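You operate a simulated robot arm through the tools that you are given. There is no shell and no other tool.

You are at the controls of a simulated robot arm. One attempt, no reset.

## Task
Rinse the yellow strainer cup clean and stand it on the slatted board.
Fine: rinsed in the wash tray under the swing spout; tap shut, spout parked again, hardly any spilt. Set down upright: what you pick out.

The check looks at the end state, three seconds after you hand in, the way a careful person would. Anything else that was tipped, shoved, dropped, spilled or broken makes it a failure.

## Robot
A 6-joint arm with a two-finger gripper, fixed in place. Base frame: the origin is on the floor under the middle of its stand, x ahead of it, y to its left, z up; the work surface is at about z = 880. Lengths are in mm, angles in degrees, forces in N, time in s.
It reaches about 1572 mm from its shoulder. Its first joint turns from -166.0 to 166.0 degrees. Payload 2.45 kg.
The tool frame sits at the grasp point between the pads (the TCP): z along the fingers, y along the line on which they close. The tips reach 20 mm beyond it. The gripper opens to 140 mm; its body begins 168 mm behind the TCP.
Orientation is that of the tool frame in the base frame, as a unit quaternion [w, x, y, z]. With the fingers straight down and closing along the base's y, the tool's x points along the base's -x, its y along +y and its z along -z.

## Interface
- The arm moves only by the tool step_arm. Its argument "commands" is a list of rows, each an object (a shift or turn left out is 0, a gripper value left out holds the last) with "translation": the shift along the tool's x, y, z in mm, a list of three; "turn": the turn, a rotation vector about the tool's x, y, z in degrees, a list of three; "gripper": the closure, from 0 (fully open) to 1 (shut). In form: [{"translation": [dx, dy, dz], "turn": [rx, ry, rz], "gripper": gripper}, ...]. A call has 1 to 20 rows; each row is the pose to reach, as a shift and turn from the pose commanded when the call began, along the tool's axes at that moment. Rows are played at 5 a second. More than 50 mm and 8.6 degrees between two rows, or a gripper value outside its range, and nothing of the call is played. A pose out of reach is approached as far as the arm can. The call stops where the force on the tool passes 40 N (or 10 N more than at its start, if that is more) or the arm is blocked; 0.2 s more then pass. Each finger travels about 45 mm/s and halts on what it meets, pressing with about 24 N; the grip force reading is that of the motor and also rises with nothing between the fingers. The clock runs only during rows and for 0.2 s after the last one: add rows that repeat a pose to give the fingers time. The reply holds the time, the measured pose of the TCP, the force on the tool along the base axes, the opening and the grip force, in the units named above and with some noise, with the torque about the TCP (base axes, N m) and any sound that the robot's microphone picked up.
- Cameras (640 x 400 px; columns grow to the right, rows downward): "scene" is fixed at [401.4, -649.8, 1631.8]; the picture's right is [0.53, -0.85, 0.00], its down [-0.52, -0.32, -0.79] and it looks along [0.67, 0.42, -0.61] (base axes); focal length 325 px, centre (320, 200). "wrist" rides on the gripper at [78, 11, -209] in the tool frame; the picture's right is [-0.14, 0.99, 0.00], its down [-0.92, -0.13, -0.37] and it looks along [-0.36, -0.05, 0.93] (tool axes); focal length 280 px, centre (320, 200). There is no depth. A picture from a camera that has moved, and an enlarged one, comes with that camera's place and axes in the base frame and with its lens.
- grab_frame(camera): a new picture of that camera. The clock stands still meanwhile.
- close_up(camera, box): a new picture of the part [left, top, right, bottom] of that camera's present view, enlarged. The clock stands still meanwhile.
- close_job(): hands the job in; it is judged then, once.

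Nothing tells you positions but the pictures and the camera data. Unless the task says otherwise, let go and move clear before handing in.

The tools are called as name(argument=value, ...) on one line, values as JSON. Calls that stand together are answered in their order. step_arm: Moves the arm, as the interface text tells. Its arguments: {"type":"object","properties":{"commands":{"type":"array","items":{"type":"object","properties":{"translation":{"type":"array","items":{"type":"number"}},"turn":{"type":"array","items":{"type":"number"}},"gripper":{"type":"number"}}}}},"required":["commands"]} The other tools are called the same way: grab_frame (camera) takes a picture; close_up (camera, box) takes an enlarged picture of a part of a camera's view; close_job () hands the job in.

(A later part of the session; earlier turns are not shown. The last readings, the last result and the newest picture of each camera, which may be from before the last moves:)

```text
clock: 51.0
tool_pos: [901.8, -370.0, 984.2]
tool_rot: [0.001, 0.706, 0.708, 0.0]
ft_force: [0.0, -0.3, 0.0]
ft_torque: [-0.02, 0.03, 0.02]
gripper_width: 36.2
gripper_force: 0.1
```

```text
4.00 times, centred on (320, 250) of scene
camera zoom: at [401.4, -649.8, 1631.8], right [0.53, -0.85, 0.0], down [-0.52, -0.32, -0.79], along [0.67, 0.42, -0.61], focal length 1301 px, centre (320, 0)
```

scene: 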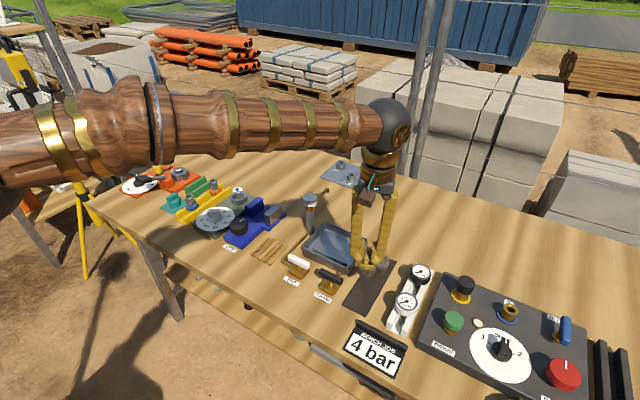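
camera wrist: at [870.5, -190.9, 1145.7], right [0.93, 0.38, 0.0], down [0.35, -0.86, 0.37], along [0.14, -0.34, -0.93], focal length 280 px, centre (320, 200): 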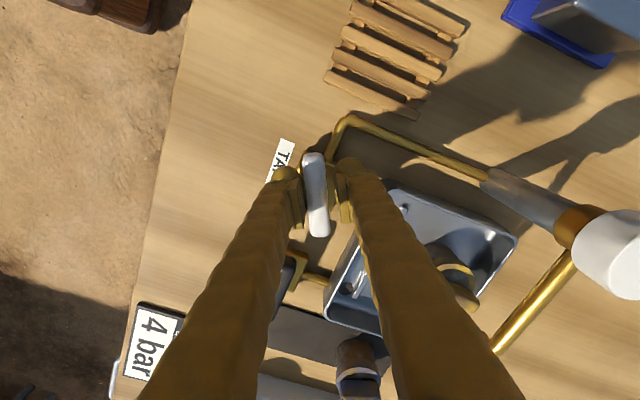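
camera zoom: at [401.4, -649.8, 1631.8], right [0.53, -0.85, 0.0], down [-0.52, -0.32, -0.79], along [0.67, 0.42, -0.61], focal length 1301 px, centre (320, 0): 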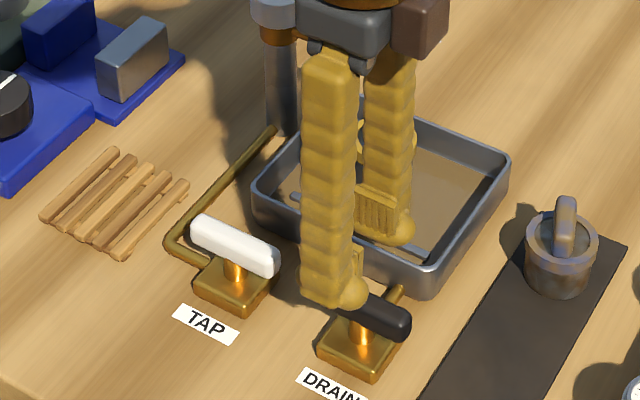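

The drain bar is centred between the pads. I'll lower, grip it and turn it counter-clockwise a little, as for the tap.

step_arm(commands=[{"translation": [0, -0.7, 15], "gripper": 0.743}, {"translation": [0, -0.7, 32], "gripper": 0.743}, {"translation": [0, -0.7, 42], "gripper": 0.743}, {"translation": [0, -0.7, 47], "gripper": 0.743}, {"translation": [0, -0.7, 47], "gripper": 0.85}, {"translation": [0, -0.7, 47], "gripper": 0.95}, {"translation": [0, -0.7, 47], "gripper": 0.95}])

```text
clock: 52.6
tool_pos: [900.3, -369.4, 936.9]
tool_rot: [0.0, 0.707, 0.707, 0.0]
ft_force: [-3.4, 0.7, -2.1]
ft_torque: [-0.03, -0.01, -0.02]
gripper_width: 17.0
gripper_force: 37.8
```

step_arm(commands=[{"turn": [0, 0, -4], "gripper": 0.95}, {"turn": [0, 0, -8], "gripper": 0.95}, {"turn": [0, 0, -12], "gripper": 0.95}])

close_up(camera="wrist", box=[240, 120, 400, 240])

```text
clock: 53.4
tool_pos: [898.9, -369.0, 937.8]
tool_rot: [-0.001, 0.628, 0.778, 0.0]
ft_force: [-30.9, 3.6, -0.3]
ft_torque: [-0.03, 0.29, -0.28]
gripper_width: 16.9
gripper_force: 42.7
```

```text
3.33 times, centred on (320, 180) of wrist
camera zoom: at [893.6, -289.5, 1146.4], right [1.0, 0.07, 0.0], down [0.07, -0.93, 0.37], along [0.02, -0.37, -0.93], focal length 935 px, centre (320, 267)
```

zoom: 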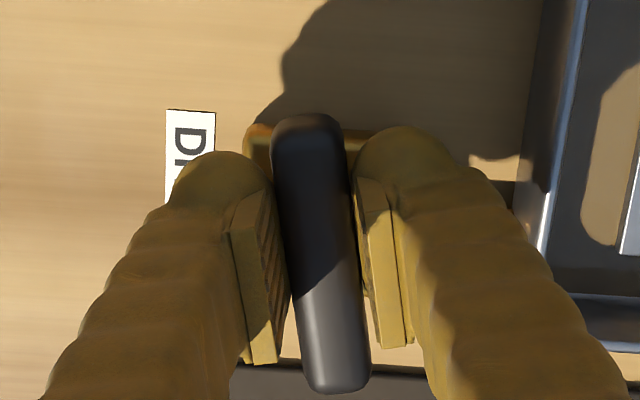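

The drain handle turns the same way, but the side load is 31 N. I'll correct towards -x and carry on turning, then check the water.

step_arm(commands=[{"translation": [0.1, -0.7, 0], "gripper": 0.93}, {"translation": [0.2, -1.2, 0], "gripper": 0.93}, {"translation": [0.2, -1.2, 0], "turn": [0, 0, -6], "gripper": 0.93}, {"translation": [0.2, -1.2, 0], "turn": [0, 0, -12], "gripper": 0.93}, {"translation": [0.2, -1.2, 0], "turn": [0, 0, -18], "gripper": 0.93}])

close_up(camera="scene", box=[260, 200, 380, 300])

grab_frame(camera="wrist")

```text
clock: 54.5
tool_pos: [896.8, -368.8, 937.9]
tool_rot: [-0.001, 0.526, 0.85, -0.001]
ft_force: [-5.2, -0.6, 1.9]
ft_torque: [-0.12, -0.02, -0.08]
gripper_width: 16.9
gripper_force: 42.5
stopped in row 5: the force on the tool passed its limit at 42 N (the readings are from after the stop); the commanded pose is now the measured one
```

```text
4.00 times, centred on (320, 250) of scene
camera zoom: at [401.4, -649.8, 1631.8], right [0.53, -0.85, 0.0], down [-0.52, -0.32, -0.79], along [0.67, 0.42, -0.61], focal length 1301 px, centre (320, 0)
```

zoom: 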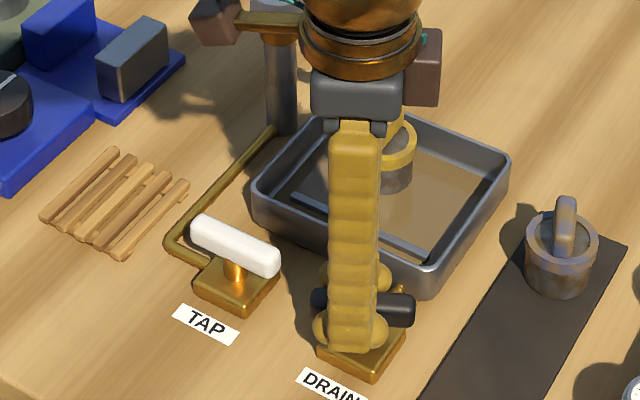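

```text
taken
camera wrist: at [872.8, -293.9, 1146.5], right [0.95, 0.32, 0.0], down [0.3, -0.88, 0.37], along [0.11, -0.35, -0.93], focal length 280 px, centre (320, 200)
```

wrist: 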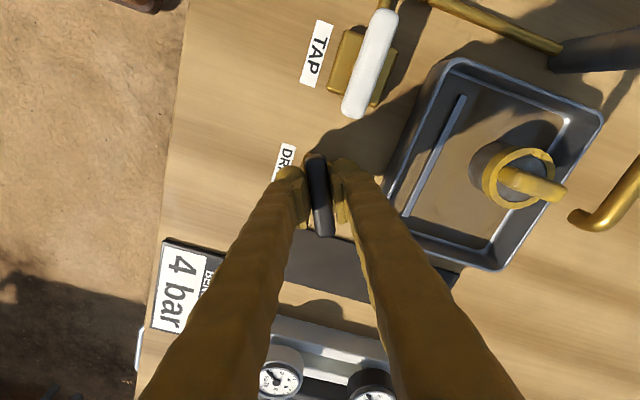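

The force limit stopped the turn at about 27°, and the load has since relaxed to 5 N. I'll loosen the straddle to avoid side loads and wait a second to see whether the tray is draining.

step_arm(commands=[{"gripper": 0.87}, {"gripper": 0.86}, {"gripper": 0.86}, {"gripper": 0.86}, {"gripper": 0.86}])

close_up(camera="scene", box=[300, 200, 380, 280])

close_up(camera="wrist", box=[240, 120, 400, 240])

```text
clock: 55.7
tool_pos: [897.2, -367.5, 937.3]
tool_rot: [-0.001, 0.527, 0.85, 0.0]
ft_force: [0.2, 0.9, 0.0]
ft_torque: [0.02, -0.03, 0.03]
gripper_width: 19.7
gripper_force: 0.0
```

```text
5.00 times, centred on (340, 240) of scene
camera zoom: at [401.4, -649.8, 1631.8], right [0.53, -0.85, 0.0], down [-0.52, -0.32, -0.79], along [0.67, 0.42, -0.61], focal length 1626 px, centre (220, 0)
```

zoom: 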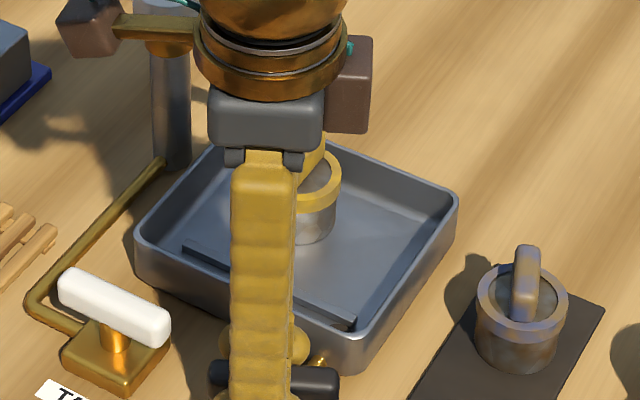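

```text
3.33 times, centred on (320, 180) of wrist
camera zoom: at [872.9, -293.8, 1146.3], right [0.95, 0.32, 0.0], down [0.3, -0.88, 0.37], along [0.11, -0.35, -0.93], focal length 935 px, centre (320, 267)
```

zoom: 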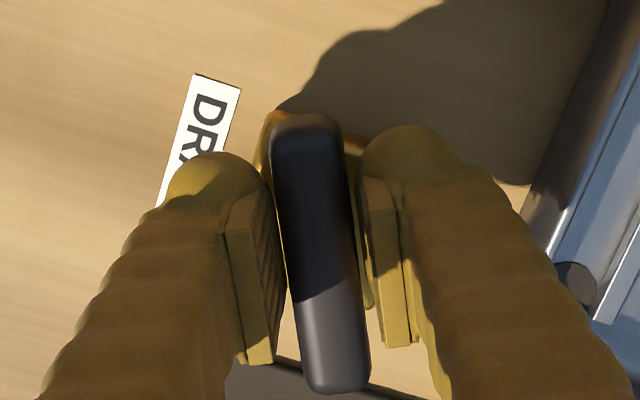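

The tray has drained completely, so about 27° of drain opening is enough. I'll leave the drain open for now, release its bar and go back over the tap bar.

step_arm(commands=[{"gripper": 0.743}, {"translation": [0, 0, -10], "gripper": 0.743}, {"translation": [0, 0, -48], "gripper": 0.743}, {"translation": [31, 16.5, -48], "turn": [0, 0, 8], "gripper": 0.743}, {"translation": [62, 33, -48], "turn": [0, 0, 16], "gripper": 0.743}, {"translation": [92, 49.5, -48], "turn": [0, 0, 24], "gripper": 0.743}, {"translation": [92, 49.5, -48], "turn": [0, 0, 26.5], "gripper": 0.743}, {"translation": [92, 49.5, -48], "turn": [0, 0, 26.5], "gripper": 0.743}])

close_up(camera="wrist", box=[240, 120, 400, 240])

close_up(camera="scene", box=[260, 200, 380, 300])

```text
clock: 57.5
tool_pos: [900.5, -263.5, 984.5]
tool_rot: [-0.001, 0.708, 0.706, 0.0]
ft_force: [0.2, 0.9, -0.3]
ft_torque: [-0.02, -0.02, 0.04]
gripper_width: 35.9
gripper_force: 0.0
```

```text
3.33 times, centred on (320, 180) of wrist
camera zoom: at [912.7, -185.4, 1194.3], right [0.99, -0.14, 0.0], down [-0.13, -0.92, 0.37], along [-0.05, -0.36, -0.93], focal length 935 px, centre (320, 267)
```

zoom: 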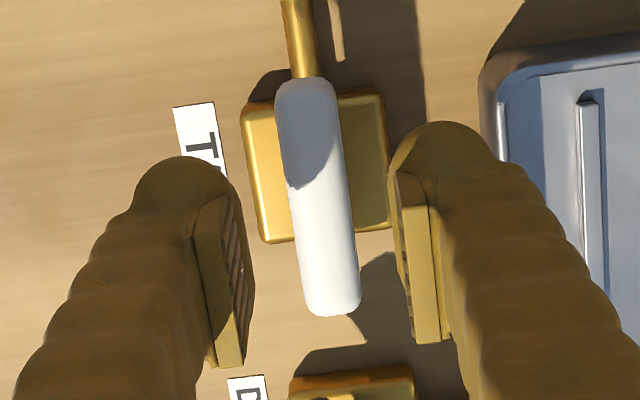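

```text
4.00 times, centred on (320, 250) of scene
camera zoom: at [401.4, -649.8, 1631.8], right [0.53, -0.85, 0.0], down [-0.52, -0.32, -0.79], along [0.67, 0.42, -0.61], focal length 1301 px, centre (320, 0)
```

zoom: 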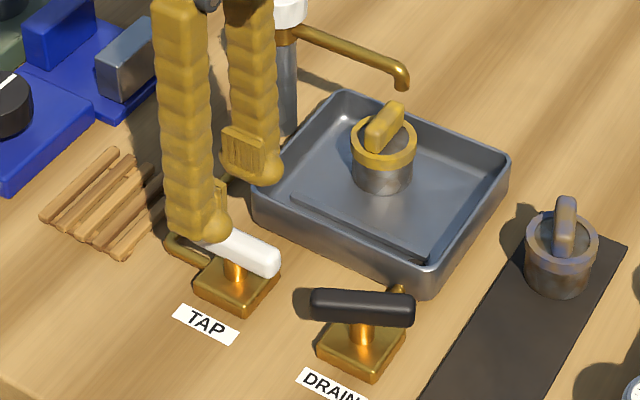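

The tray is empty and the cup already looks cleaner. I'll lower onto the tap bar, grip it and open it again by about 24°.

step_arm(commands=[{"translation": [0, -0.8, 15], "gripper": 0.743}, {"translation": [0, -0.8, 32], "gripper": 0.743}, {"translation": [0, -0.8, 42], "gripper": 0.743}, {"translation": [0, -0.8, 47], "gripper": 0.743}, {"translation": [0, -0.8, 47], "gripper": 0.85}, {"translation": [0, -0.8, 47], "gripper": 0.95}, {"translation": [0, -0.8, 47], "gripper": 0.95}])

```text
clock: 59.1
tool_pos: [900.1, -264.4, 939.2]
tool_rot: [0.0, 0.708, 0.706, -0.001]
ft_force: [4.4, -0.7, -2.4]
ft_torque: [-0.03, -0.05, 0.05]
gripper_width: 17.2
gripper_force: 37.9
```

step_arm(commands=[{"translation": [0, 0.3, 0], "turn": [0, 0, -5], "gripper": 0.9}, {"translation": [0, 0.3, 0], "turn": [0, 0, -10], "gripper": 0.9}, {"translation": [0, 0.3, 0], "turn": [0, 0, -16], "gripper": 0.9}, {"translation": [0, 0.3, 0], "turn": [0, 0, -22], "gripper": 0.9}, {"translation": [0, 0.3, 0], "turn": [0, 0, -24], "gripper": 0.9}])

close_up(camera="scene", box=[260, 200, 380, 300])

```text
clock: 60.1
tool_pos: [898.4, -264.6, 938.6]
tool_rot: [-0.004, 0.57, 0.822, -0.002]
ft_force: [-2.0, 1.5, 3.6]
ft_torque: [-0.07, -0.01, -0.13]
gripper_width: 17.1
gripper_force: 42.5
stopped in row 4: the force on the tool passed its limit at 43 N (the readings are from after the stop); the commanded pose is now the measured one
```

```text
4.00 times, centred on (320, 250) of scene
camera zoom: at [401.4, -649.8, 1631.8], right [0.53, -0.85, 0.0], down [-0.52, -0.32, -0.79], along [0.67, 0.42, -0.61], focal length 1301 px, centre (320, 0)
```

zoom: 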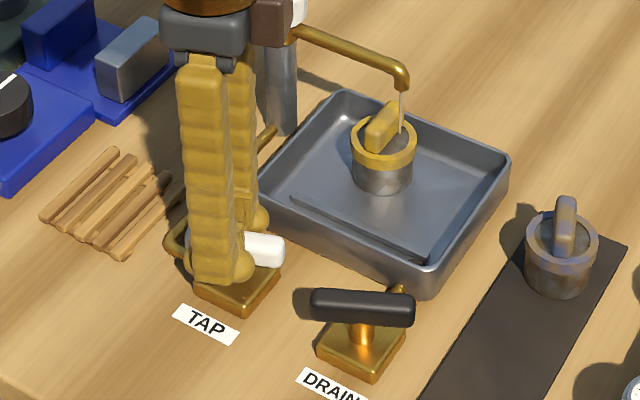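

Water is flowing again at about 20° opening. I'll relax the grip, let it rinse for 3 s and check the cup and tray.

step_arm(commands=[{"gripper": 0.88}, {"gripper": 0.87}, {"gripper": 0.87}, {"gripper": 0.87}, {"gripper": 0.87}, {"gripper": 0.87}, {"gripper": 0.87}, {"gripper": 0.87}, {"gripper": 0.87}, {"gripper": 0.87}, {"gripper": 0.87}, {"gripper": 0.87}, {"gripper": 0.87}, {"gripper": 0.87}, {"gripper": 0.87}])

close_up(camera="scene", box=[328, 213, 368, 258])

close_up(camera="scene", box=[260, 200, 380, 300])

```text
clock: 63.3
tool_pos: [899.1, -264.9, 938.6]
tool_rot: [-0.003, 0.57, 0.822, -0.001]
ft_force: [-1.1, -1.0, -0.8]
ft_torque: [0.0, -0.01, 0.0]
gripper_width: 18.9
gripper_force: 0.5
```

```text
8.89 times, centred on (348, 236) of scene
camera zoom: at [401.4, -649.8, 1631.8], right [0.53, -0.85, 0.0], down [-0.52, -0.32, -0.79], along [0.67, 0.42, -0.61], focal length 2891 px, centre (71, -116)
```

zoom: 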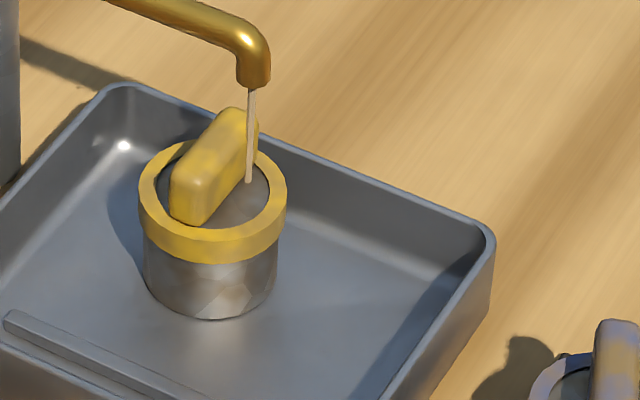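

```text
4.00 times, centred on (320, 250) of scene
camera zoom: at [401.4, -649.8, 1631.8], right [0.53, -0.85, 0.0], down [-0.52, -0.32, -0.79], along [0.67, 0.42, -0.61], focal length 1301 px, centre (320, 0)
```

zoom: 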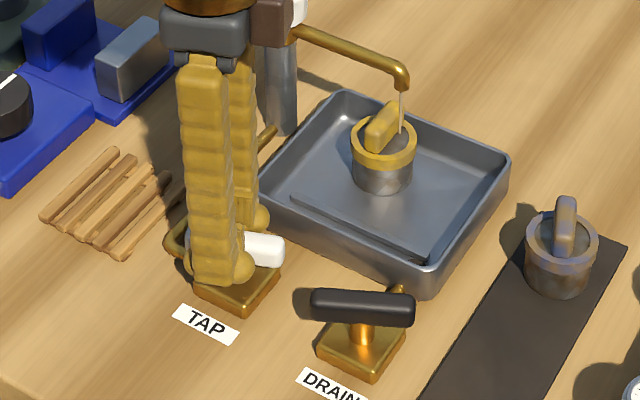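

The drain keeps up, the tray stays empty and the cup is getting cleaner. I'll continue rinsing.

step_arm(commands=[{"gripper": 0.87}, {"gripper": 0.87}, {"gripper": 0.87}, {"gripper": 0.87}, {"gripper": 0.87}, {"gripper": 0.87}, {"gripper": 0.87}, {"gripper": 0.87}, {"gripper": 0.87}, {"gripper": 0.87}, {"gripper": 0.87}, {"gripper": 0.87}, {"gripper": 0.87}, {"gripper": 0.87}, {"gripper": 0.87}, {"gripper": 0.87}, {"gripper": 0.87}, {"gripper": 0.87}, {"gripper": 0.87}, {"gripper": 0.87}])

close_up(camera="scene", box=[328, 213, 368, 258])

close_up(camera="scene", box=[260, 200, 380, 300])

```text
clock: 67.5
tool_pos: [897.6, -264.7, 938.1]
tool_rot: [-0.003, 0.57, 0.822, -0.001]
ft_force: [0.2, 0.5, 0.3]
ft_torque: [-0.01, 0.02, 0.0]
gripper_width: 18.7
gripper_force: 0.5
```

```text
8.89 times, centred on (348, 236) of scene
camera zoom: at [401.4, -649.8, 1631.8], right [0.53, -0.85, 0.0], down [-0.52, -0.32, -0.79], along [0.67, 0.42, -0.61], focal length 2891 px, centre (71, -116)
```

zoom: 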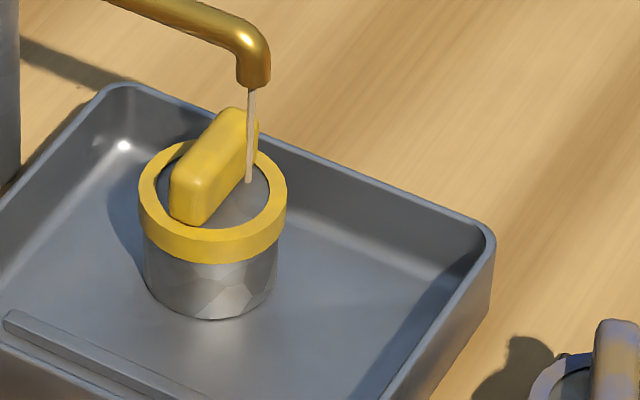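

```text
4.00 times, centred on (320, 250) of scene
camera zoom: at [401.4, -649.8, 1631.8], right [0.53, -0.85, 0.0], down [-0.52, -0.32, -0.79], along [0.67, 0.42, -0.61], focal length 1301 px, centre (320, 0)
```

zoom: 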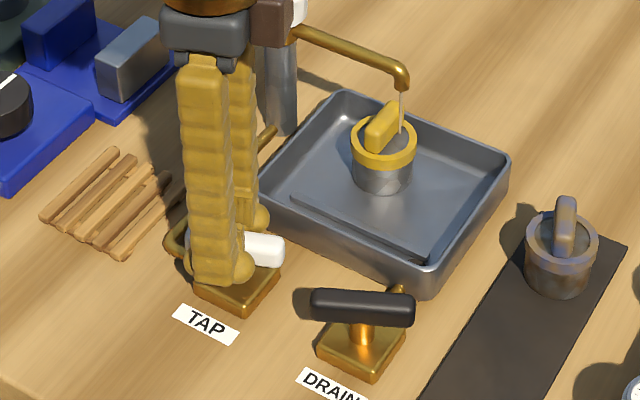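

The cup looks clean from this side: yellow ring and fin, bare metal body. I'll run another 4 s for good measure.

step_arm(commands=[{"gripper": 0.87}, {"gripper": 0.87}, {"gripper": 0.87}, {"gripper": 0.87}, {"gripper": 0.87}, {"gripper": 0.87}, {"gripper": 0.87}, {"gripper": 0.87}, {"gripper": 0.87}, {"gripper": 0.87}, {"gripper": 0.87}, {"gripper": 0.87}, {"gripper": 0.87}, {"gripper": 0.87}, {"gripper": 0.87}, {"gripper": 0.87}, {"gripper": 0.87}, {"gripper": 0.87}, {"gripper": 0.87}, {"gripper": 0.87}])

close_up(camera="scene", box=[328, 213, 368, 258])

grab_frame(camera="wrist")

```text
clock: 71.7
tool_pos: [898.6, -264.7, 937.8]
tool_rot: [-0.003, 0.57, 0.821, -0.001]
ft_force: [-0.8, 0.8, 1.1]
ft_torque: [0.02, -0.02, 0.0]
gripper_width: 18.8
gripper_force: 0.3
```

```text
8.89 times, centred on (348, 236) of scene
camera zoom: at [401.4, -649.8, 1631.8], right [0.53, -0.85, 0.0], down [-0.52, -0.32, -0.79], along [0.67, 0.42, -0.61], focal length 2891 px, centre (71, -116)
```

zoom: 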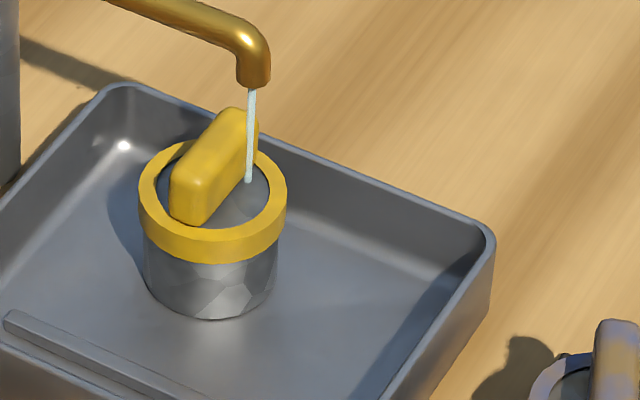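

```text
taken
camera wrist: at [882.7, -187.6, 1147.0], right [0.98, 0.22, -0.01], down [0.21, -0.91, 0.37], along [0.07, -0.36, -0.93], focal length 280 px, centre (320, 200)
```

wrist: 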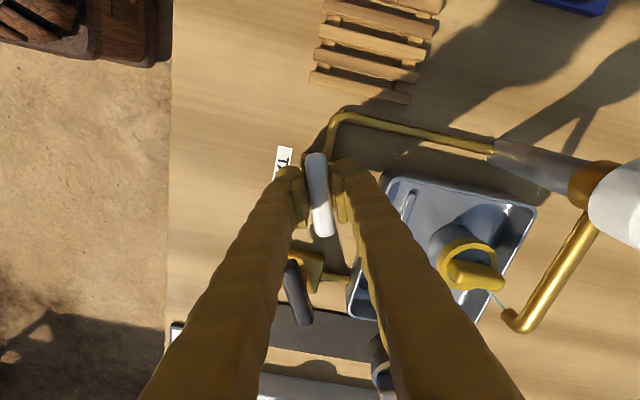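

The stream now runs clear (it was brownish before), so the cup is rinsed clean. Now I'll grip the bar again and shut the tap.

step_arm(commands=[{"translation": [0, 0.6, 0], "gripper": 0.87}, {"translation": [-0.2, 1.0, 0], "gripper": 0.92}, {"translation": [-0.2, 1.0, 0], "gripper": 0.92}, {"translation": [-0.2, 1.0, 0], "turn": [0, 0, 6], "gripper": 0.92}, {"translation": [-0.2, 1.0, 0], "turn": [0, 0, 12], "gripper": 0.92}, {"translation": [-0.2, 1.0, 0], "turn": [0, 0, 17], "gripper": 0.92}, {"translation": [-0.2, 1.0, 0], "turn": [0, 0, 20.5], "gripper": 0.92}])

close_up(camera="scene", box=[260, 200, 380, 300])

close_up(camera="wrist", box=[240, 120, 400, 240])

```text
clock: 73.3
tool_pos: [900.1, -264.4, 938.6]
tool_rot: [-0.002, 0.707, 0.707, -0.003]
ft_force: [0.1, 1.9, -2.0]
ft_torque: [0.11, -0.03, 0.06]
gripper_width: 16.8
gripper_force: 40.0
```

```text
4.00 times, centred on (320, 250) of scene
camera zoom: at [401.4, -649.8, 1631.8], right [0.53, -0.85, 0.0], down [-0.52, -0.32, -0.79], along [0.67, 0.42, -0.61], focal length 1301 px, centre (320, 0)
```

zoom: 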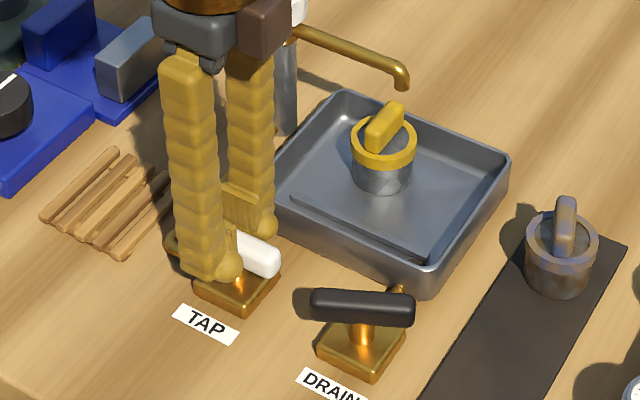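

```text
3.33 times, centred on (320, 180) of wrist
camera zoom: at [912.3, -186.3, 1146.8], right [0.99, -0.14, -0.01], down [-0.13, -0.92, 0.37], along [-0.06, -0.36, -0.93], focal length 935 px, centre (320, 267)
```

zoom: 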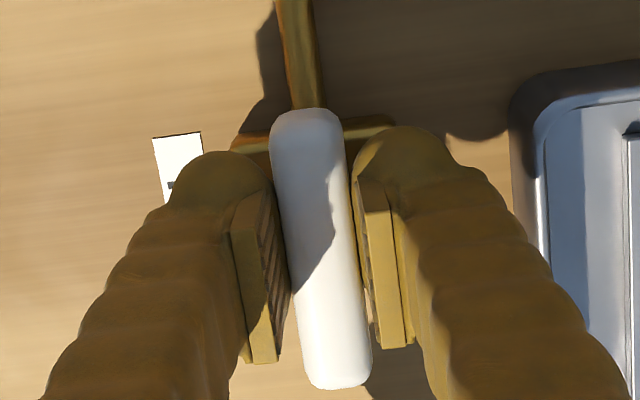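

The tap is shut and nothing flows. I'll nudge it 1.5° towards closed to confirm it's on its stop, then let go and rise.

step_arm(commands=[{"turn": [0, 0, 1], "gripper": 0.92}, {"turn": [0, 0, 2], "gripper": 0.92}, {"turn": [0, 0, 2], "gripper": 0.92}])

```text
clock: 74.1
tool_pos: [900.9, -264.9, 938.2]
tool_rot: [-0.002, 0.719, 0.695, -0.003]
ft_force: [4.4, 0.9, -3.7]
ft_torque: [-0.09, -0.03, 0.96]
gripper_width: 17.5
gripper_force: 42.6
```

There's a firm stop (0.96 Nm), so the tap is fully shut. I'll release it, rise and go to the drain bar to put it back as it was, now that the tray is empty.

step_arm(commands=[{"turn": [0, 0, -2], "gripper": 0.92}, {"turn": [0, 0, -2], "gripper": 0.8}, {"turn": [0, 0, -2], "gripper": 0.743}, {"translation": [0, 0, -10], "turn": [0, 0, -2], "gripper": 0.743}, {"translation": [0, 0, -48], "turn": [0, 0, -4], "gripper": 0.743}, {"translation": [-35, 0.5, -48], "turn": [0, 0, -12], "gripper": 0.743}, {"translation": [-70, 1.0, -48], "turn": [0, 0, -20], "gripper": 0.743}, {"translation": [-104.2, 1.6, -48], "turn": [0, 0, -28.5], "gripper": 0.743}, {"translation": [-104.2, 1.6, -48], "turn": [0, 0, -28.5], "gripper": 0.743}])

close_up(camera="wrist", box=[240, 120, 400, 240])

close_up(camera="scene", box=[260, 200, 380, 300])

```text
clock: 76.1
tool_pos: [897.3, -369.7, 985.6]
tool_rot: [-0.003, 0.525, 0.851, -0.002]
ft_force: [0.8, 0.2, 1.1]
ft_torque: [-0.03, 0.02, 0.03]
gripper_width: 36.1
gripper_force: 0.0
```

```text
3.33 times, centred on (320, 180) of wrist
camera zoom: at [874.1, -294.1, 1194.5], right [0.95, 0.32, -0.01], down [0.3, -0.88, 0.37], along [0.11, -0.35, -0.93], focal length 935 px, centre (320, 267)
```

zoom: 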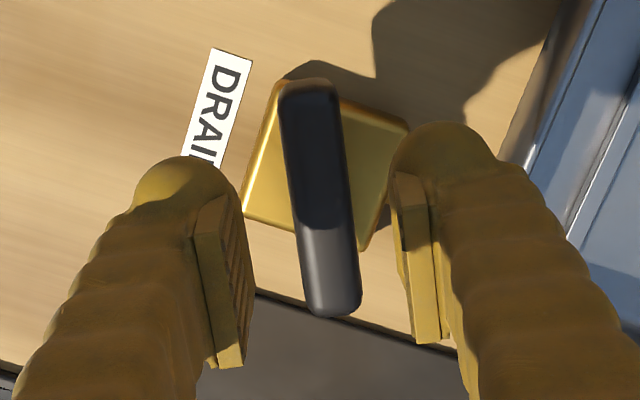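

```text
4.00 times, centred on (320, 250) of scene
camera zoom: at [401.4, -649.8, 1631.8], right [0.53, -0.85, 0.0], down [-0.52, -0.32, -0.79], along [0.67, 0.42, -0.61], focal length 1301 px, centre (320, 0)
```

zoom: 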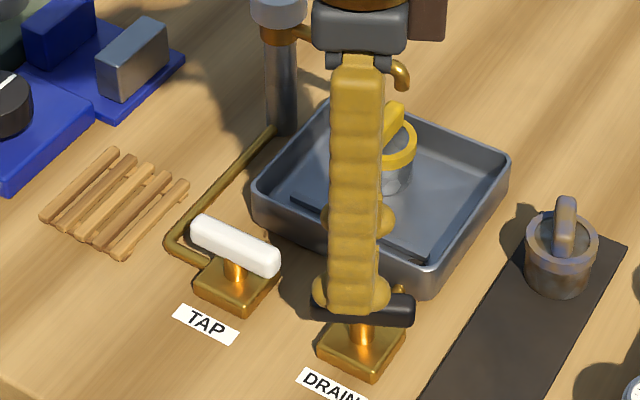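

The drain bar is aligned in the gripper. I'll lower, grip it, turn it back to shut and feel for its stop.

step_arm(commands=[{"translation": [0, 0, 15], "gripper": 0.743}, {"translation": [0, 0, 32], "gripper": 0.743}, {"translation": [0, 0, 42], "gripper": 0.743}, {"translation": [0, 0, 47], "gripper": 0.743}, {"translation": [0, 0, 47], "gripper": 0.85}, {"translation": [0, 0, 47], "gripper": 0.92}, {"translation": [0, 0, 47], "gripper": 0.92}])

step_arm(commands=[{"translation": [-0.2, 0.5, 0], "turn": [0, 0, 5], "gripper": 0.9}, {"translation": [-0.3, 0.8, 0], "turn": [0, 0, 10], "gripper": 0.9}, {"translation": [-0.5, 1.2, 0], "turn": [0, 0, 16], "gripper": 0.9}, {"translation": [-0.6, 1.6, 0], "turn": [0, 0, 22], "gripper": 0.9}, {"translation": [-0.7, 1.9, 0], "turn": [0, 0, 26.5], "gripper": 0.9}])

close_up(camera="wrist", box=[240, 120, 400, 240])

```text
clock: 77.7
tool_pos: [897.5, -369.3, 937.3]
tool_rot: [-0.002, 0.526, 0.85, -0.001]
ft_force: [-5.7, -2.1, -1.2]
ft_torque: [-0.05, 0.04, -0.12]
gripper_width: 17.2
gripper_force: 36.9
```

```text
clock: 78.9
tool_pos: [899.2, -368.3, 938.5]
tool_rot: [-0.002, 0.707, 0.707, -0.001]
ft_force: [10.6, 3.7, -12.4]
ft_torque: [0.26, -0.13, 0.12]
gripper_width: 17.2
gripper_force: 42.6
```

```text
3.33 times, centred on (320, 180) of wrist
camera zoom: at [912.3, -289.8, 1147.3], right [0.99, -0.14, -0.01], down [-0.13, -0.92, 0.37], along [-0.06, -0.36, -0.93], focal length 935 px, centre (320, 267)
```

zoom: 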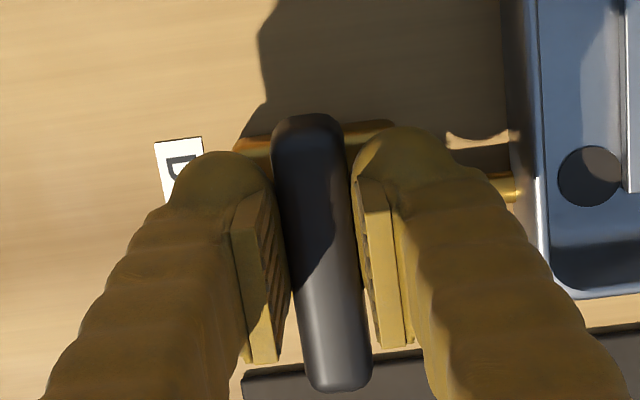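

The drain is shut again as found. I'll release it, rise well clear and move above the spout's rod. This time I'll straddle the rod itself, about 65 mm out from its pivot, to swing it back without side loads.

step_arm(commands=[{"turn": [0, 0, 1.5], "gripper": 0.9}, {"turn": [0, 0, 0], "gripper": 0.9}, {"gripper": 0.8}, {"gripper": 0.72}, {"translation": [0, 0, -15], "gripper": 0.72}, {"translation": [0, 0, -55], "gripper": 0.72}, {"translation": [0, 0, -100], "gripper": 0.7}, {"translation": [0, 0, -148], "gripper": 0.68}, {"translation": [22, 35, -155], "gripper": 0.68}, {"translation": [45, 75, -155], "gripper": 0.68}, {"translation": [70, 115, -155], "gripper": 0.68}, {"translation": [99, 157, -155], "gripper": 0.68}, {"translation": [99, 157, -155], "gripper": 0.68}])

grab_frame(camera="wrist")

close_up(camera="wrist", box=[240, 100, 400, 220])

close_up(camera="scene", box=[260, 180, 400, 300])

```text
refused: row 12 steps farther than a row can; nothing moved
```

```text
taken
camera wrist: at [912.3, -289.8, 1147.3], right [0.99, -0.14, -0.01], down [-0.13, -0.92, 0.37], along [-0.06, -0.36, -0.93], focal length 280 px, centre (320, 200)
```

wrist: 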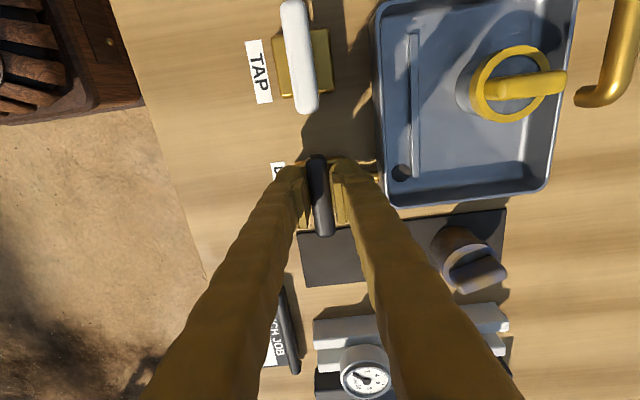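

```text
3.33 times, centred on (320, 160) of wrist
camera zoom: at [912.3, -289.8, 1147.3], right [0.99, -0.14, -0.01], down [-0.13, -0.92, 0.37], along [-0.06, -0.36, -0.93], focal length 935 px, centre (320, 333)
```

zoom: 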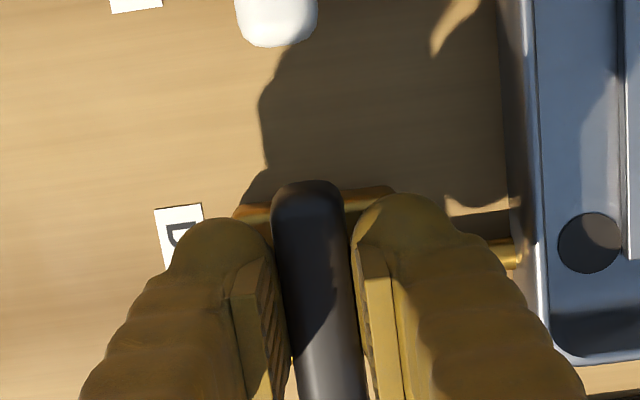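

```text
3.33 times, centred on (330, 240) of scene
camera zoom: at [401.4, -649.8, 1631.8], right [0.53, -0.85, 0.0], down [-0.52, -0.32, -0.79], along [0.67, 0.42, -0.61], focal length 1084 px, centre (287, 67)
```

zoom: 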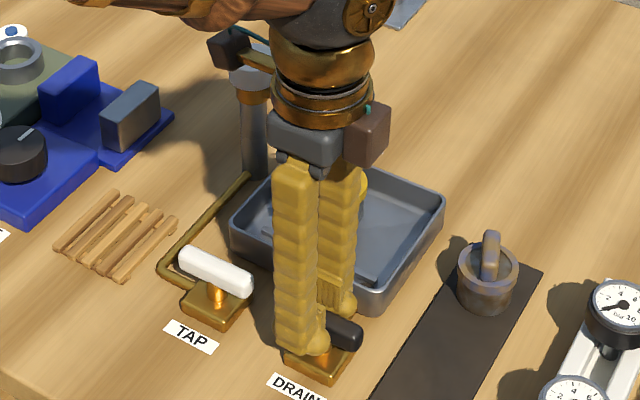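

That call was refused because one row's step was too long, and nothing moved. From this side the cup also looks fully clean. I'll send it again with shorter steps.

step_arm(commands=[{"turn": [0, 0, 1.5], "gripper": 0.9}, {"turn": [0, 0, 0], "gripper": 0.9}, {"gripper": 0.8}, {"gripper": 0.72}, {"translation": [0, 0, -15], "gripper": 0.72}, {"translation": [0, 0, -55], "gripper": 0.72}, {"translation": [0, 0, -100], "gripper": 0.7}, {"translation": [0, 0, -145], "gripper": 0.68}, {"translation": [20, 30, -155], "gripper": 0.68}, {"translation": [40, 65, -155], "gripper": 0.68}, {"translation": [60, 98, -155], "gripper": 0.68}, {"translation": [80, 130, -155], "gripper": 0.68}, {"translation": [99, 157, -155], "gripper": 0.68}, {"translation": [99, 157, -155], "gripper": 0.68}])

grab_frame(camera="wrist")

close_up(camera="wrist", box=[240, 100, 400, 220])

close_up(camera="scene", box=[260, 180, 400, 300])

```text
clock: 81.9
tool_pos: [1057.8, -268.1, 1093.5]
tool_rot: [-0.003, 0.707, 0.707, -0.002]
ft_force: [-0.1, -0.7, 0.7]
ft_torque: [-0.01, 0.01, 0.02]
gripper_width: 44.8
gripper_force: 0.1
```

```text
taken
camera wrist: at [1069.7, -191.0, 1301.6], right [0.99, -0.14, -0.01], down [-0.13, -0.92, 0.37], along [-0.06, -0.36, -0.93], focal length 280 px, centre (320, 200)
```

wrist: 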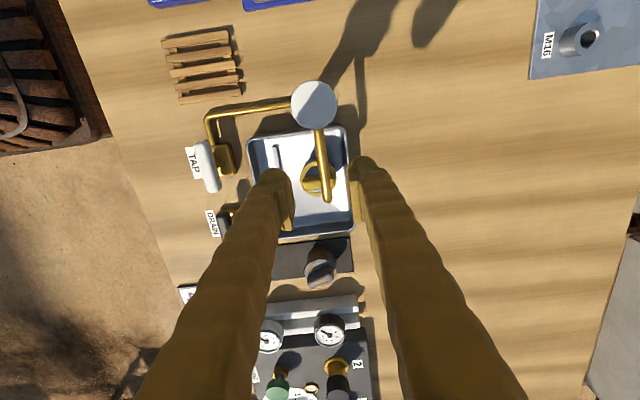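

```text
3.33 times, centred on (320, 160) of wrist
camera zoom: at [1069.7, -191.0, 1301.6], right [0.99, -0.14, -0.01], down [-0.13, -0.92, 0.37], along [-0.06, -0.36, -0.93], focal length 935 px, centre (320, 333)
```

zoom: 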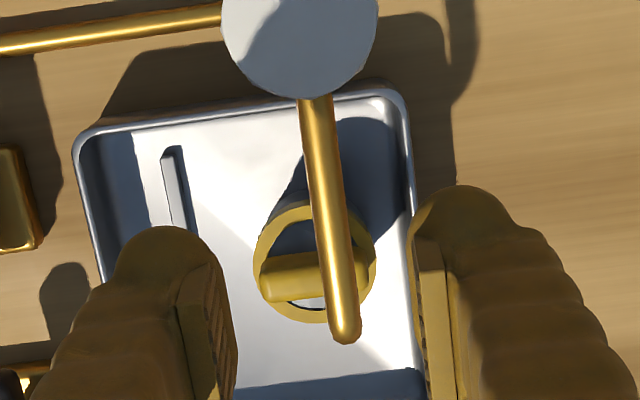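

```text
3.33 times, centred on (330, 240) of scene
camera zoom: at [401.4, -649.8, 1631.8], right [0.53, -0.85, 0.0], down [-0.52, -0.32, -0.79], along [0.67, 0.42, -0.61], focal length 1084 px, centre (287, 67)
```

zoom: 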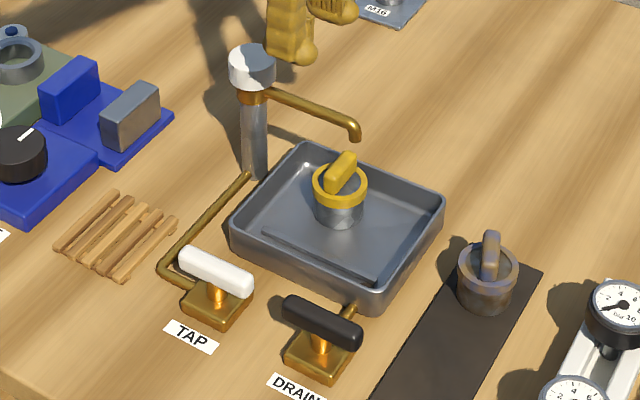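

The rod sits about 3.5 mm to +x of my TCP, which puts the pivot nearer (1060, -204.5) than I had assumed. That explains the earlier side loads. I'll shift, lower around the rod with the tips at about z 977 (above the fin), and check.

step_arm(commands=[{"translation": [0, 3.3, 30], "gripper": 0.68}, {"translation": [0, 3.3, 60], "gripper": 0.68}, {"translation": [0, 3.3, 80], "gripper": 0.68}, {"translation": [0, 3.3, 92], "gripper": 0.68}, {"translation": [0, 3.3, 95], "gripper": 0.68}, {"translation": [0, 3.3, 95], "gripper": 0.68}])

close_up(camera="wrist", box=[240, 100, 400, 220])

close_up(camera="scene", box=[290, 180, 380, 260])

```text
clock: 83.3
tool_pos: [1060.0, -270.1, 997.7]
tool_rot: [-0.003, 0.708, 0.707, -0.002]
ft_force: [0.4, 0.1, 0.4]
ft_torque: [0.0, -0.02, -0.03]
gripper_width: 44.9
gripper_force: 0.1
```

```text
3.33 times, centred on (320, 160) of wrist
camera zoom: at [1072.6, -191.6, 1206.6], right [0.99, -0.14, -0.01], down [-0.13, -0.92, 0.37], along [-0.06, -0.36, -0.93], focal length 935 px, centre (320, 333)
```

zoom: 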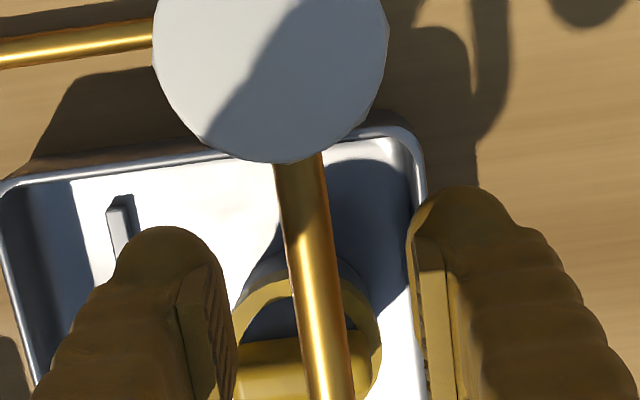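

```text
5.00 times, centred on (335, 220) of scene
camera zoom: at [401.4, -649.8, 1631.8], right [0.53, -0.85, 0.0], down [-0.52, -0.32, -0.79], along [0.67, 0.42, -0.61], focal length 1626 px, centre (245, 100)
```

zoom: 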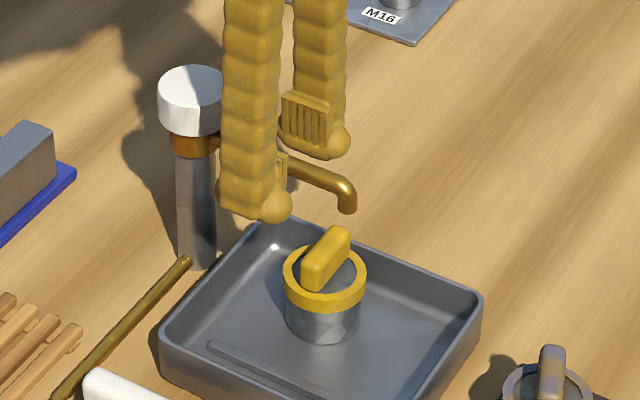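

The rod runs centred between the pads. I'll close to a loose 15 mm straddle and swing it back counter-clockwise along a 65 mm arc about the pivot, first 30°.

step_arm(commands=[{"gripper": 0.8}, {"gripper": 0.89}, {"gripper": 0.89}, {"translation": [0.25, 5.7, 0], "turn": [0, 0, -5], "gripper": 0.89}, {"translation": [0.99, 11.36, 0], "turn": [0, 0, -10], "gripper": 0.89}, {"translation": [2.23, 16.93, 0], "turn": [0, 0, -15], "gripper": 0.89}, {"translation": [3.94, 22.37, 0], "turn": [0, 0, -20], "gripper": 0.89}, {"translation": [6.13, 27.64, 0], "turn": [0, 0, -25], "gripper": 0.89}, {"translation": [8.76, 32.7, 0], "turn": [0, 0, -30], "gripper": 0.89}])

close_up(camera="wrist", box=[200, 80, 440, 260])

close_up(camera="scene", box=[290, 180, 380, 260])

```text
clock: 85.3
tool_pos: [1093.9, -260.8, 997.7]
tool_rot: [-0.002, 0.499, 0.867, -0.001]
ft_force: [-0.3, -0.1, 0.8]
ft_torque: [-0.03, -0.02, 0.01]
gripper_width: 15.6
gripper_force: 0.2
```

```text
2.22 times, centred on (320, 170) of wrist
camera zoom: at [1064.9, -187.5, 1206.5], right [0.93, 0.38, -0.01], down [0.35, -0.86, 0.37], along [0.13, -0.34, -0.93], focal length 623 px, centre (320, 267)
```

zoom: 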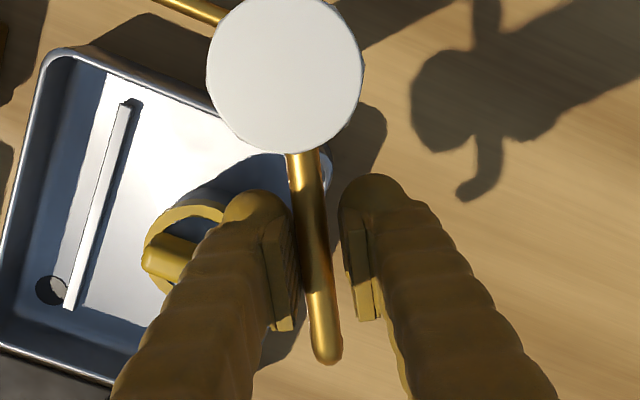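

```text
5.00 times, centred on (335, 220) of scene
camera zoom: at [401.4, -649.8, 1631.8], right [0.53, -0.85, 0.0], down [-0.52, -0.32, -0.79], along [0.67, 0.42, -0.61], focal length 1626 px, centre (245, 100)
```

zoom: 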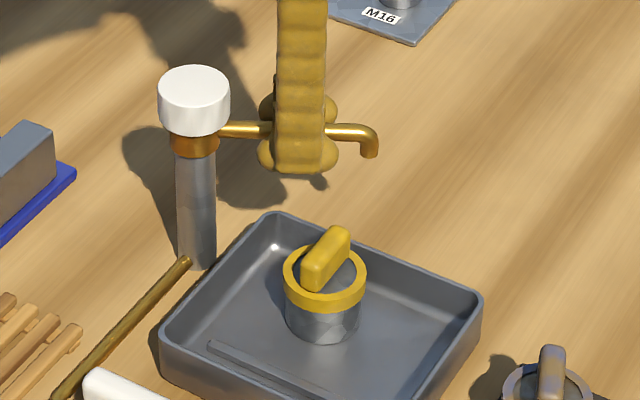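

The swing works smoothly with no force. I'll continue to about 55° more.

step_arm(commands=[{"translation": [0.25, 5.7, 0], "turn": [0, 0, -5], "gripper": 0.89}, {"translation": [0.99, 11.36, 0], "turn": [0, 0, -10], "gripper": 0.89}, {"translation": [2.23, 16.93, 0], "turn": [0, 0, -15], "gripper": 0.89}, {"translation": [3.94, 22.37, 0], "turn": [0, 0, -20], "gripper": 0.89}, {"translation": [6.13, 27.64, 0], "turn": [0, 0, -25], "gripper": 0.89}, {"translation": [8.76, 32.7, 0], "turn": [0, 0, -30], "gripper": 0.89}, {"translation": [11.83, 37.51, 0], "turn": [0, 0, -35], "gripper": 0.89}, {"translation": [15.3, 42.04, 0], "turn": [0, 0, -40], "gripper": 0.89}, {"translation": [19.16, 46.24, 0], "turn": [0, 0, -45], "gripper": 0.89}, {"translation": [23.36, 50.1, 0], "turn": [0, 0, -50], "gripper": 0.89}, {"translation": [27.89, 53.57, 0], "turn": [0, 0, -55], "gripper": 0.89}])

close_up(camera="wrist", box=[200, 80, 440, 260])

close_up(camera="scene", box=[290, 170, 380, 250])

```text
clock: 87.7
tool_pos: [1125.4, -210.4, 997.8]
tool_rot: [-0.003, 0.043, 0.999, 0.0]
ft_force: [0.6, -0.1, 0.4]
ft_torque: [0.0, 0.02, 0.02]
gripper_width: 15.0
gripper_force: 0.0
```

```text
2.22 times, centred on (320, 170) of wrist
camera zoom: at [1050.2, -192.3, 1206.8], right [0.22, 0.98, 0.0], down [0.91, -0.21, 0.36], along [0.35, -0.08, -0.93], focal length 623 px, centre (320, 267)
```

zoom: 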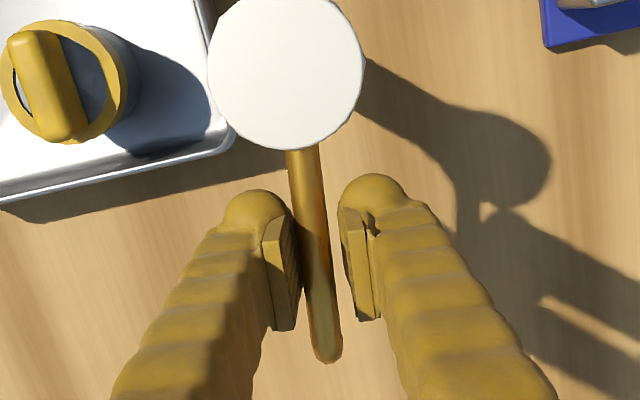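

```text
5.00 times, centred on (335, 210) of scene
camera zoom: at [401.4, -649.8, 1631.8], right [0.53, -0.85, 0.0], down [-0.52, -0.32, -0.79], along [0.67, 0.42, -0.61], focal length 1626 px, centre (245, 150)
```

zoom: 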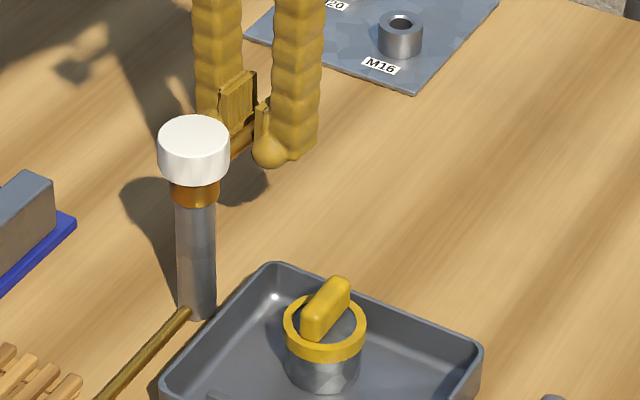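

The rod is at about -6.7°. I'll go the last 5° to yaw 0, then close on the rod to line it up exactly along +x as it was at the start.

step_arm(commands=[{"translation": [0.1, 3.0, 0], "turn": [0, 0, -2.6], "gripper": 0.89}, {"translation": [0.25, 5.7, 0], "turn": [0, 0, -5], "gripper": 0.89}, {"translation": [0.25, 5.7, 0], "turn": [0, 0, -5], "gripper": 0.93}, {"translation": [0.25, 5.7, 0], "turn": [0, 0, -5], "gripper": 0.93}])

close_up(camera="wrist", box=[200, 80, 440, 260])

```text
clock: 88.7
tool_pos: [1126.8, -205.3, 997.4]
tool_rot: [-0.004, 0.0, 1.0, 0.001]
ft_force: [0.3, -3.5, -0.9]
ft_torque: [0.03, -0.04, 0.03]
gripper_width: 12.3
gripper_force: 1.9
```

```text
2.22 times, centred on (320, 170) of wrist
camera zoom: at [1049.0, -193.1, 1206.6], right [0.14, 0.99, 0.0], down [0.92, -0.13, 0.36], along [0.36, -0.05, -0.93], focal length 623 px, centre (320, 267)
```

zoom: 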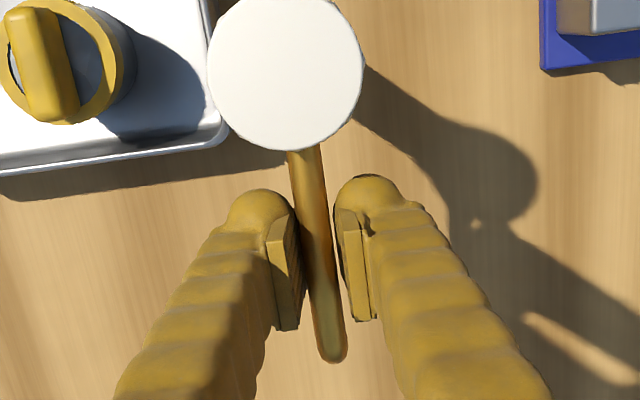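

step_arm(commands=[{"gripper": 0.97}, {"gripper": 1.0}, {"gripper": 1.0}])

close_up(camera="wrist", box=[240, 100, 400, 260])

```text
clock: 89.5
tool_pos: [1125.6, -204.4, 997.8]
tool_rot: [-0.003, -0.001, 1.0, 0.0]
ft_force: [2.6, -13.7, -3.4]
ft_torque: [-0.08, -0.06, 0.77]
gripper_width: 9.9
gripper_force: 37.0
```

```text
2.50 times, centred on (320, 180) of wrist
camera zoom: at [1049.0, -193.7, 1206.6], right [0.14, 0.99, 0.0], down [0.92, -0.13, 0.36], along [0.36, -0.05, -0.93], focal length 701 px, centre (320, 250)
```

zoom: 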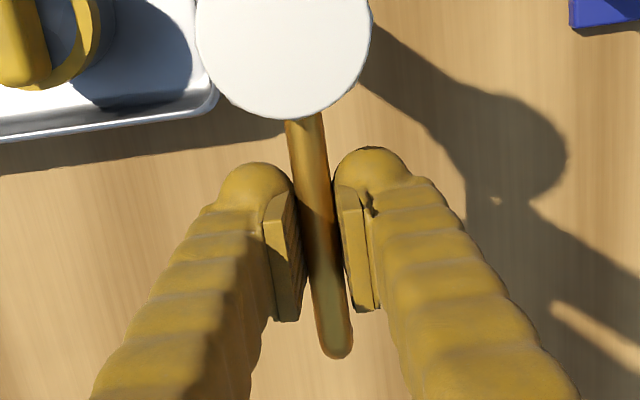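

The rod resists slightly (about 14 N), so it's back at its parked stop and pointing along +x. I'll ease 0.6 mm, open and rise straight up clear of the spout.

step_arm(commands=[{"translation": [0, -0.6, 0], "gripper": 1.0}, {"translation": [0, -0.6, 0], "gripper": 0.9}, {"translation": [0, -0.6, 0], "gripper": 0.75}, {"translation": [0, -0.6, 0], "gripper": 0.68}, {"translation": [0, -0.6, 0], "gripper": 0.68}, {"translation": [0, -0.6, -20], "gripper": 0.68}, {"translation": [0, -0.6, -60], "gripper": 0.68}, {"translation": [0, -0.6, -100], "gripper": 0.68}, {"translation": [0, -0.6, -110], "gripper": 0.68}])

grab_frame(camera="wrist")

close_up(camera="scene", box=[295, 180, 345, 240])

close_up(camera="scene", box=[220, 170, 420, 310])

```text
clock: 91.5
tool_pos: [1126.7, -205.4, 1107.2]
tool_rot: [-0.003, 0.0, 1.0, 0.001]
ft_force: [0.2, -0.1, -0.3]
ft_torque: [0.0, 0.03, 0.02]
gripper_width: 44.5
gripper_force: 0.1
```

```text
taken
camera wrist: at [1049.6, -194.0, 1316.7], right [0.14, 0.99, 0.0], down [0.92, -0.13, 0.36], along [0.36, -0.05, -0.93], focal length 280 px, centre (320, 200)
```

wrist: 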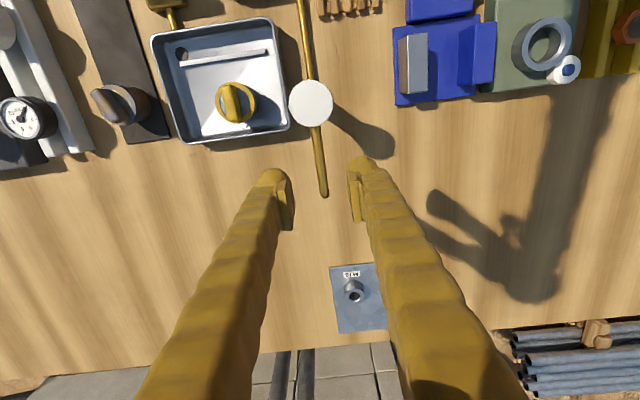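

```text
6.67 times, centred on (320, 210) of scene
camera zoom: at [401.4, -649.8, 1631.8], right [0.53, -0.85, 0.0], down [-0.52, -0.32, -0.79], along [0.67, 0.42, -0.61], focal length 2168 px, centre (320, 133)
```

zoom: 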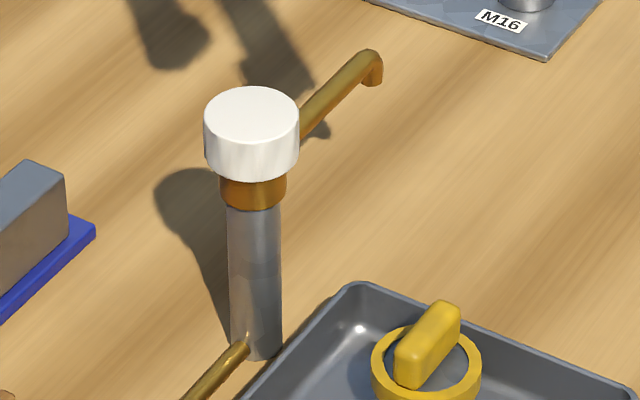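

```text
2.86 times, centred on (320, 240) of scene
camera zoom: at [401.4, -649.8, 1631.8], right [0.53, -0.85, 0.0], down [-0.52, -0.32, -0.79], along [0.67, 0.42, -0.61], focal length 929 px, centre (320, 86)
```

zoom: 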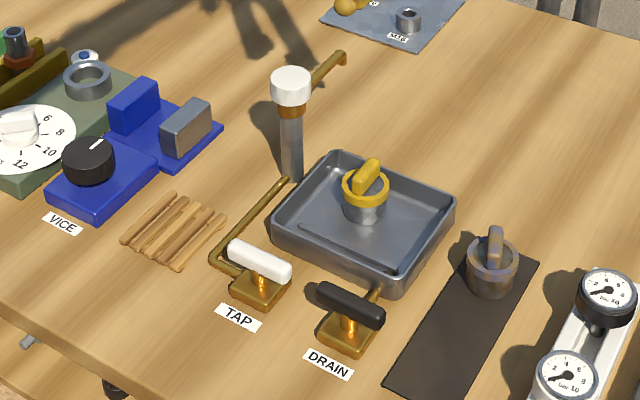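

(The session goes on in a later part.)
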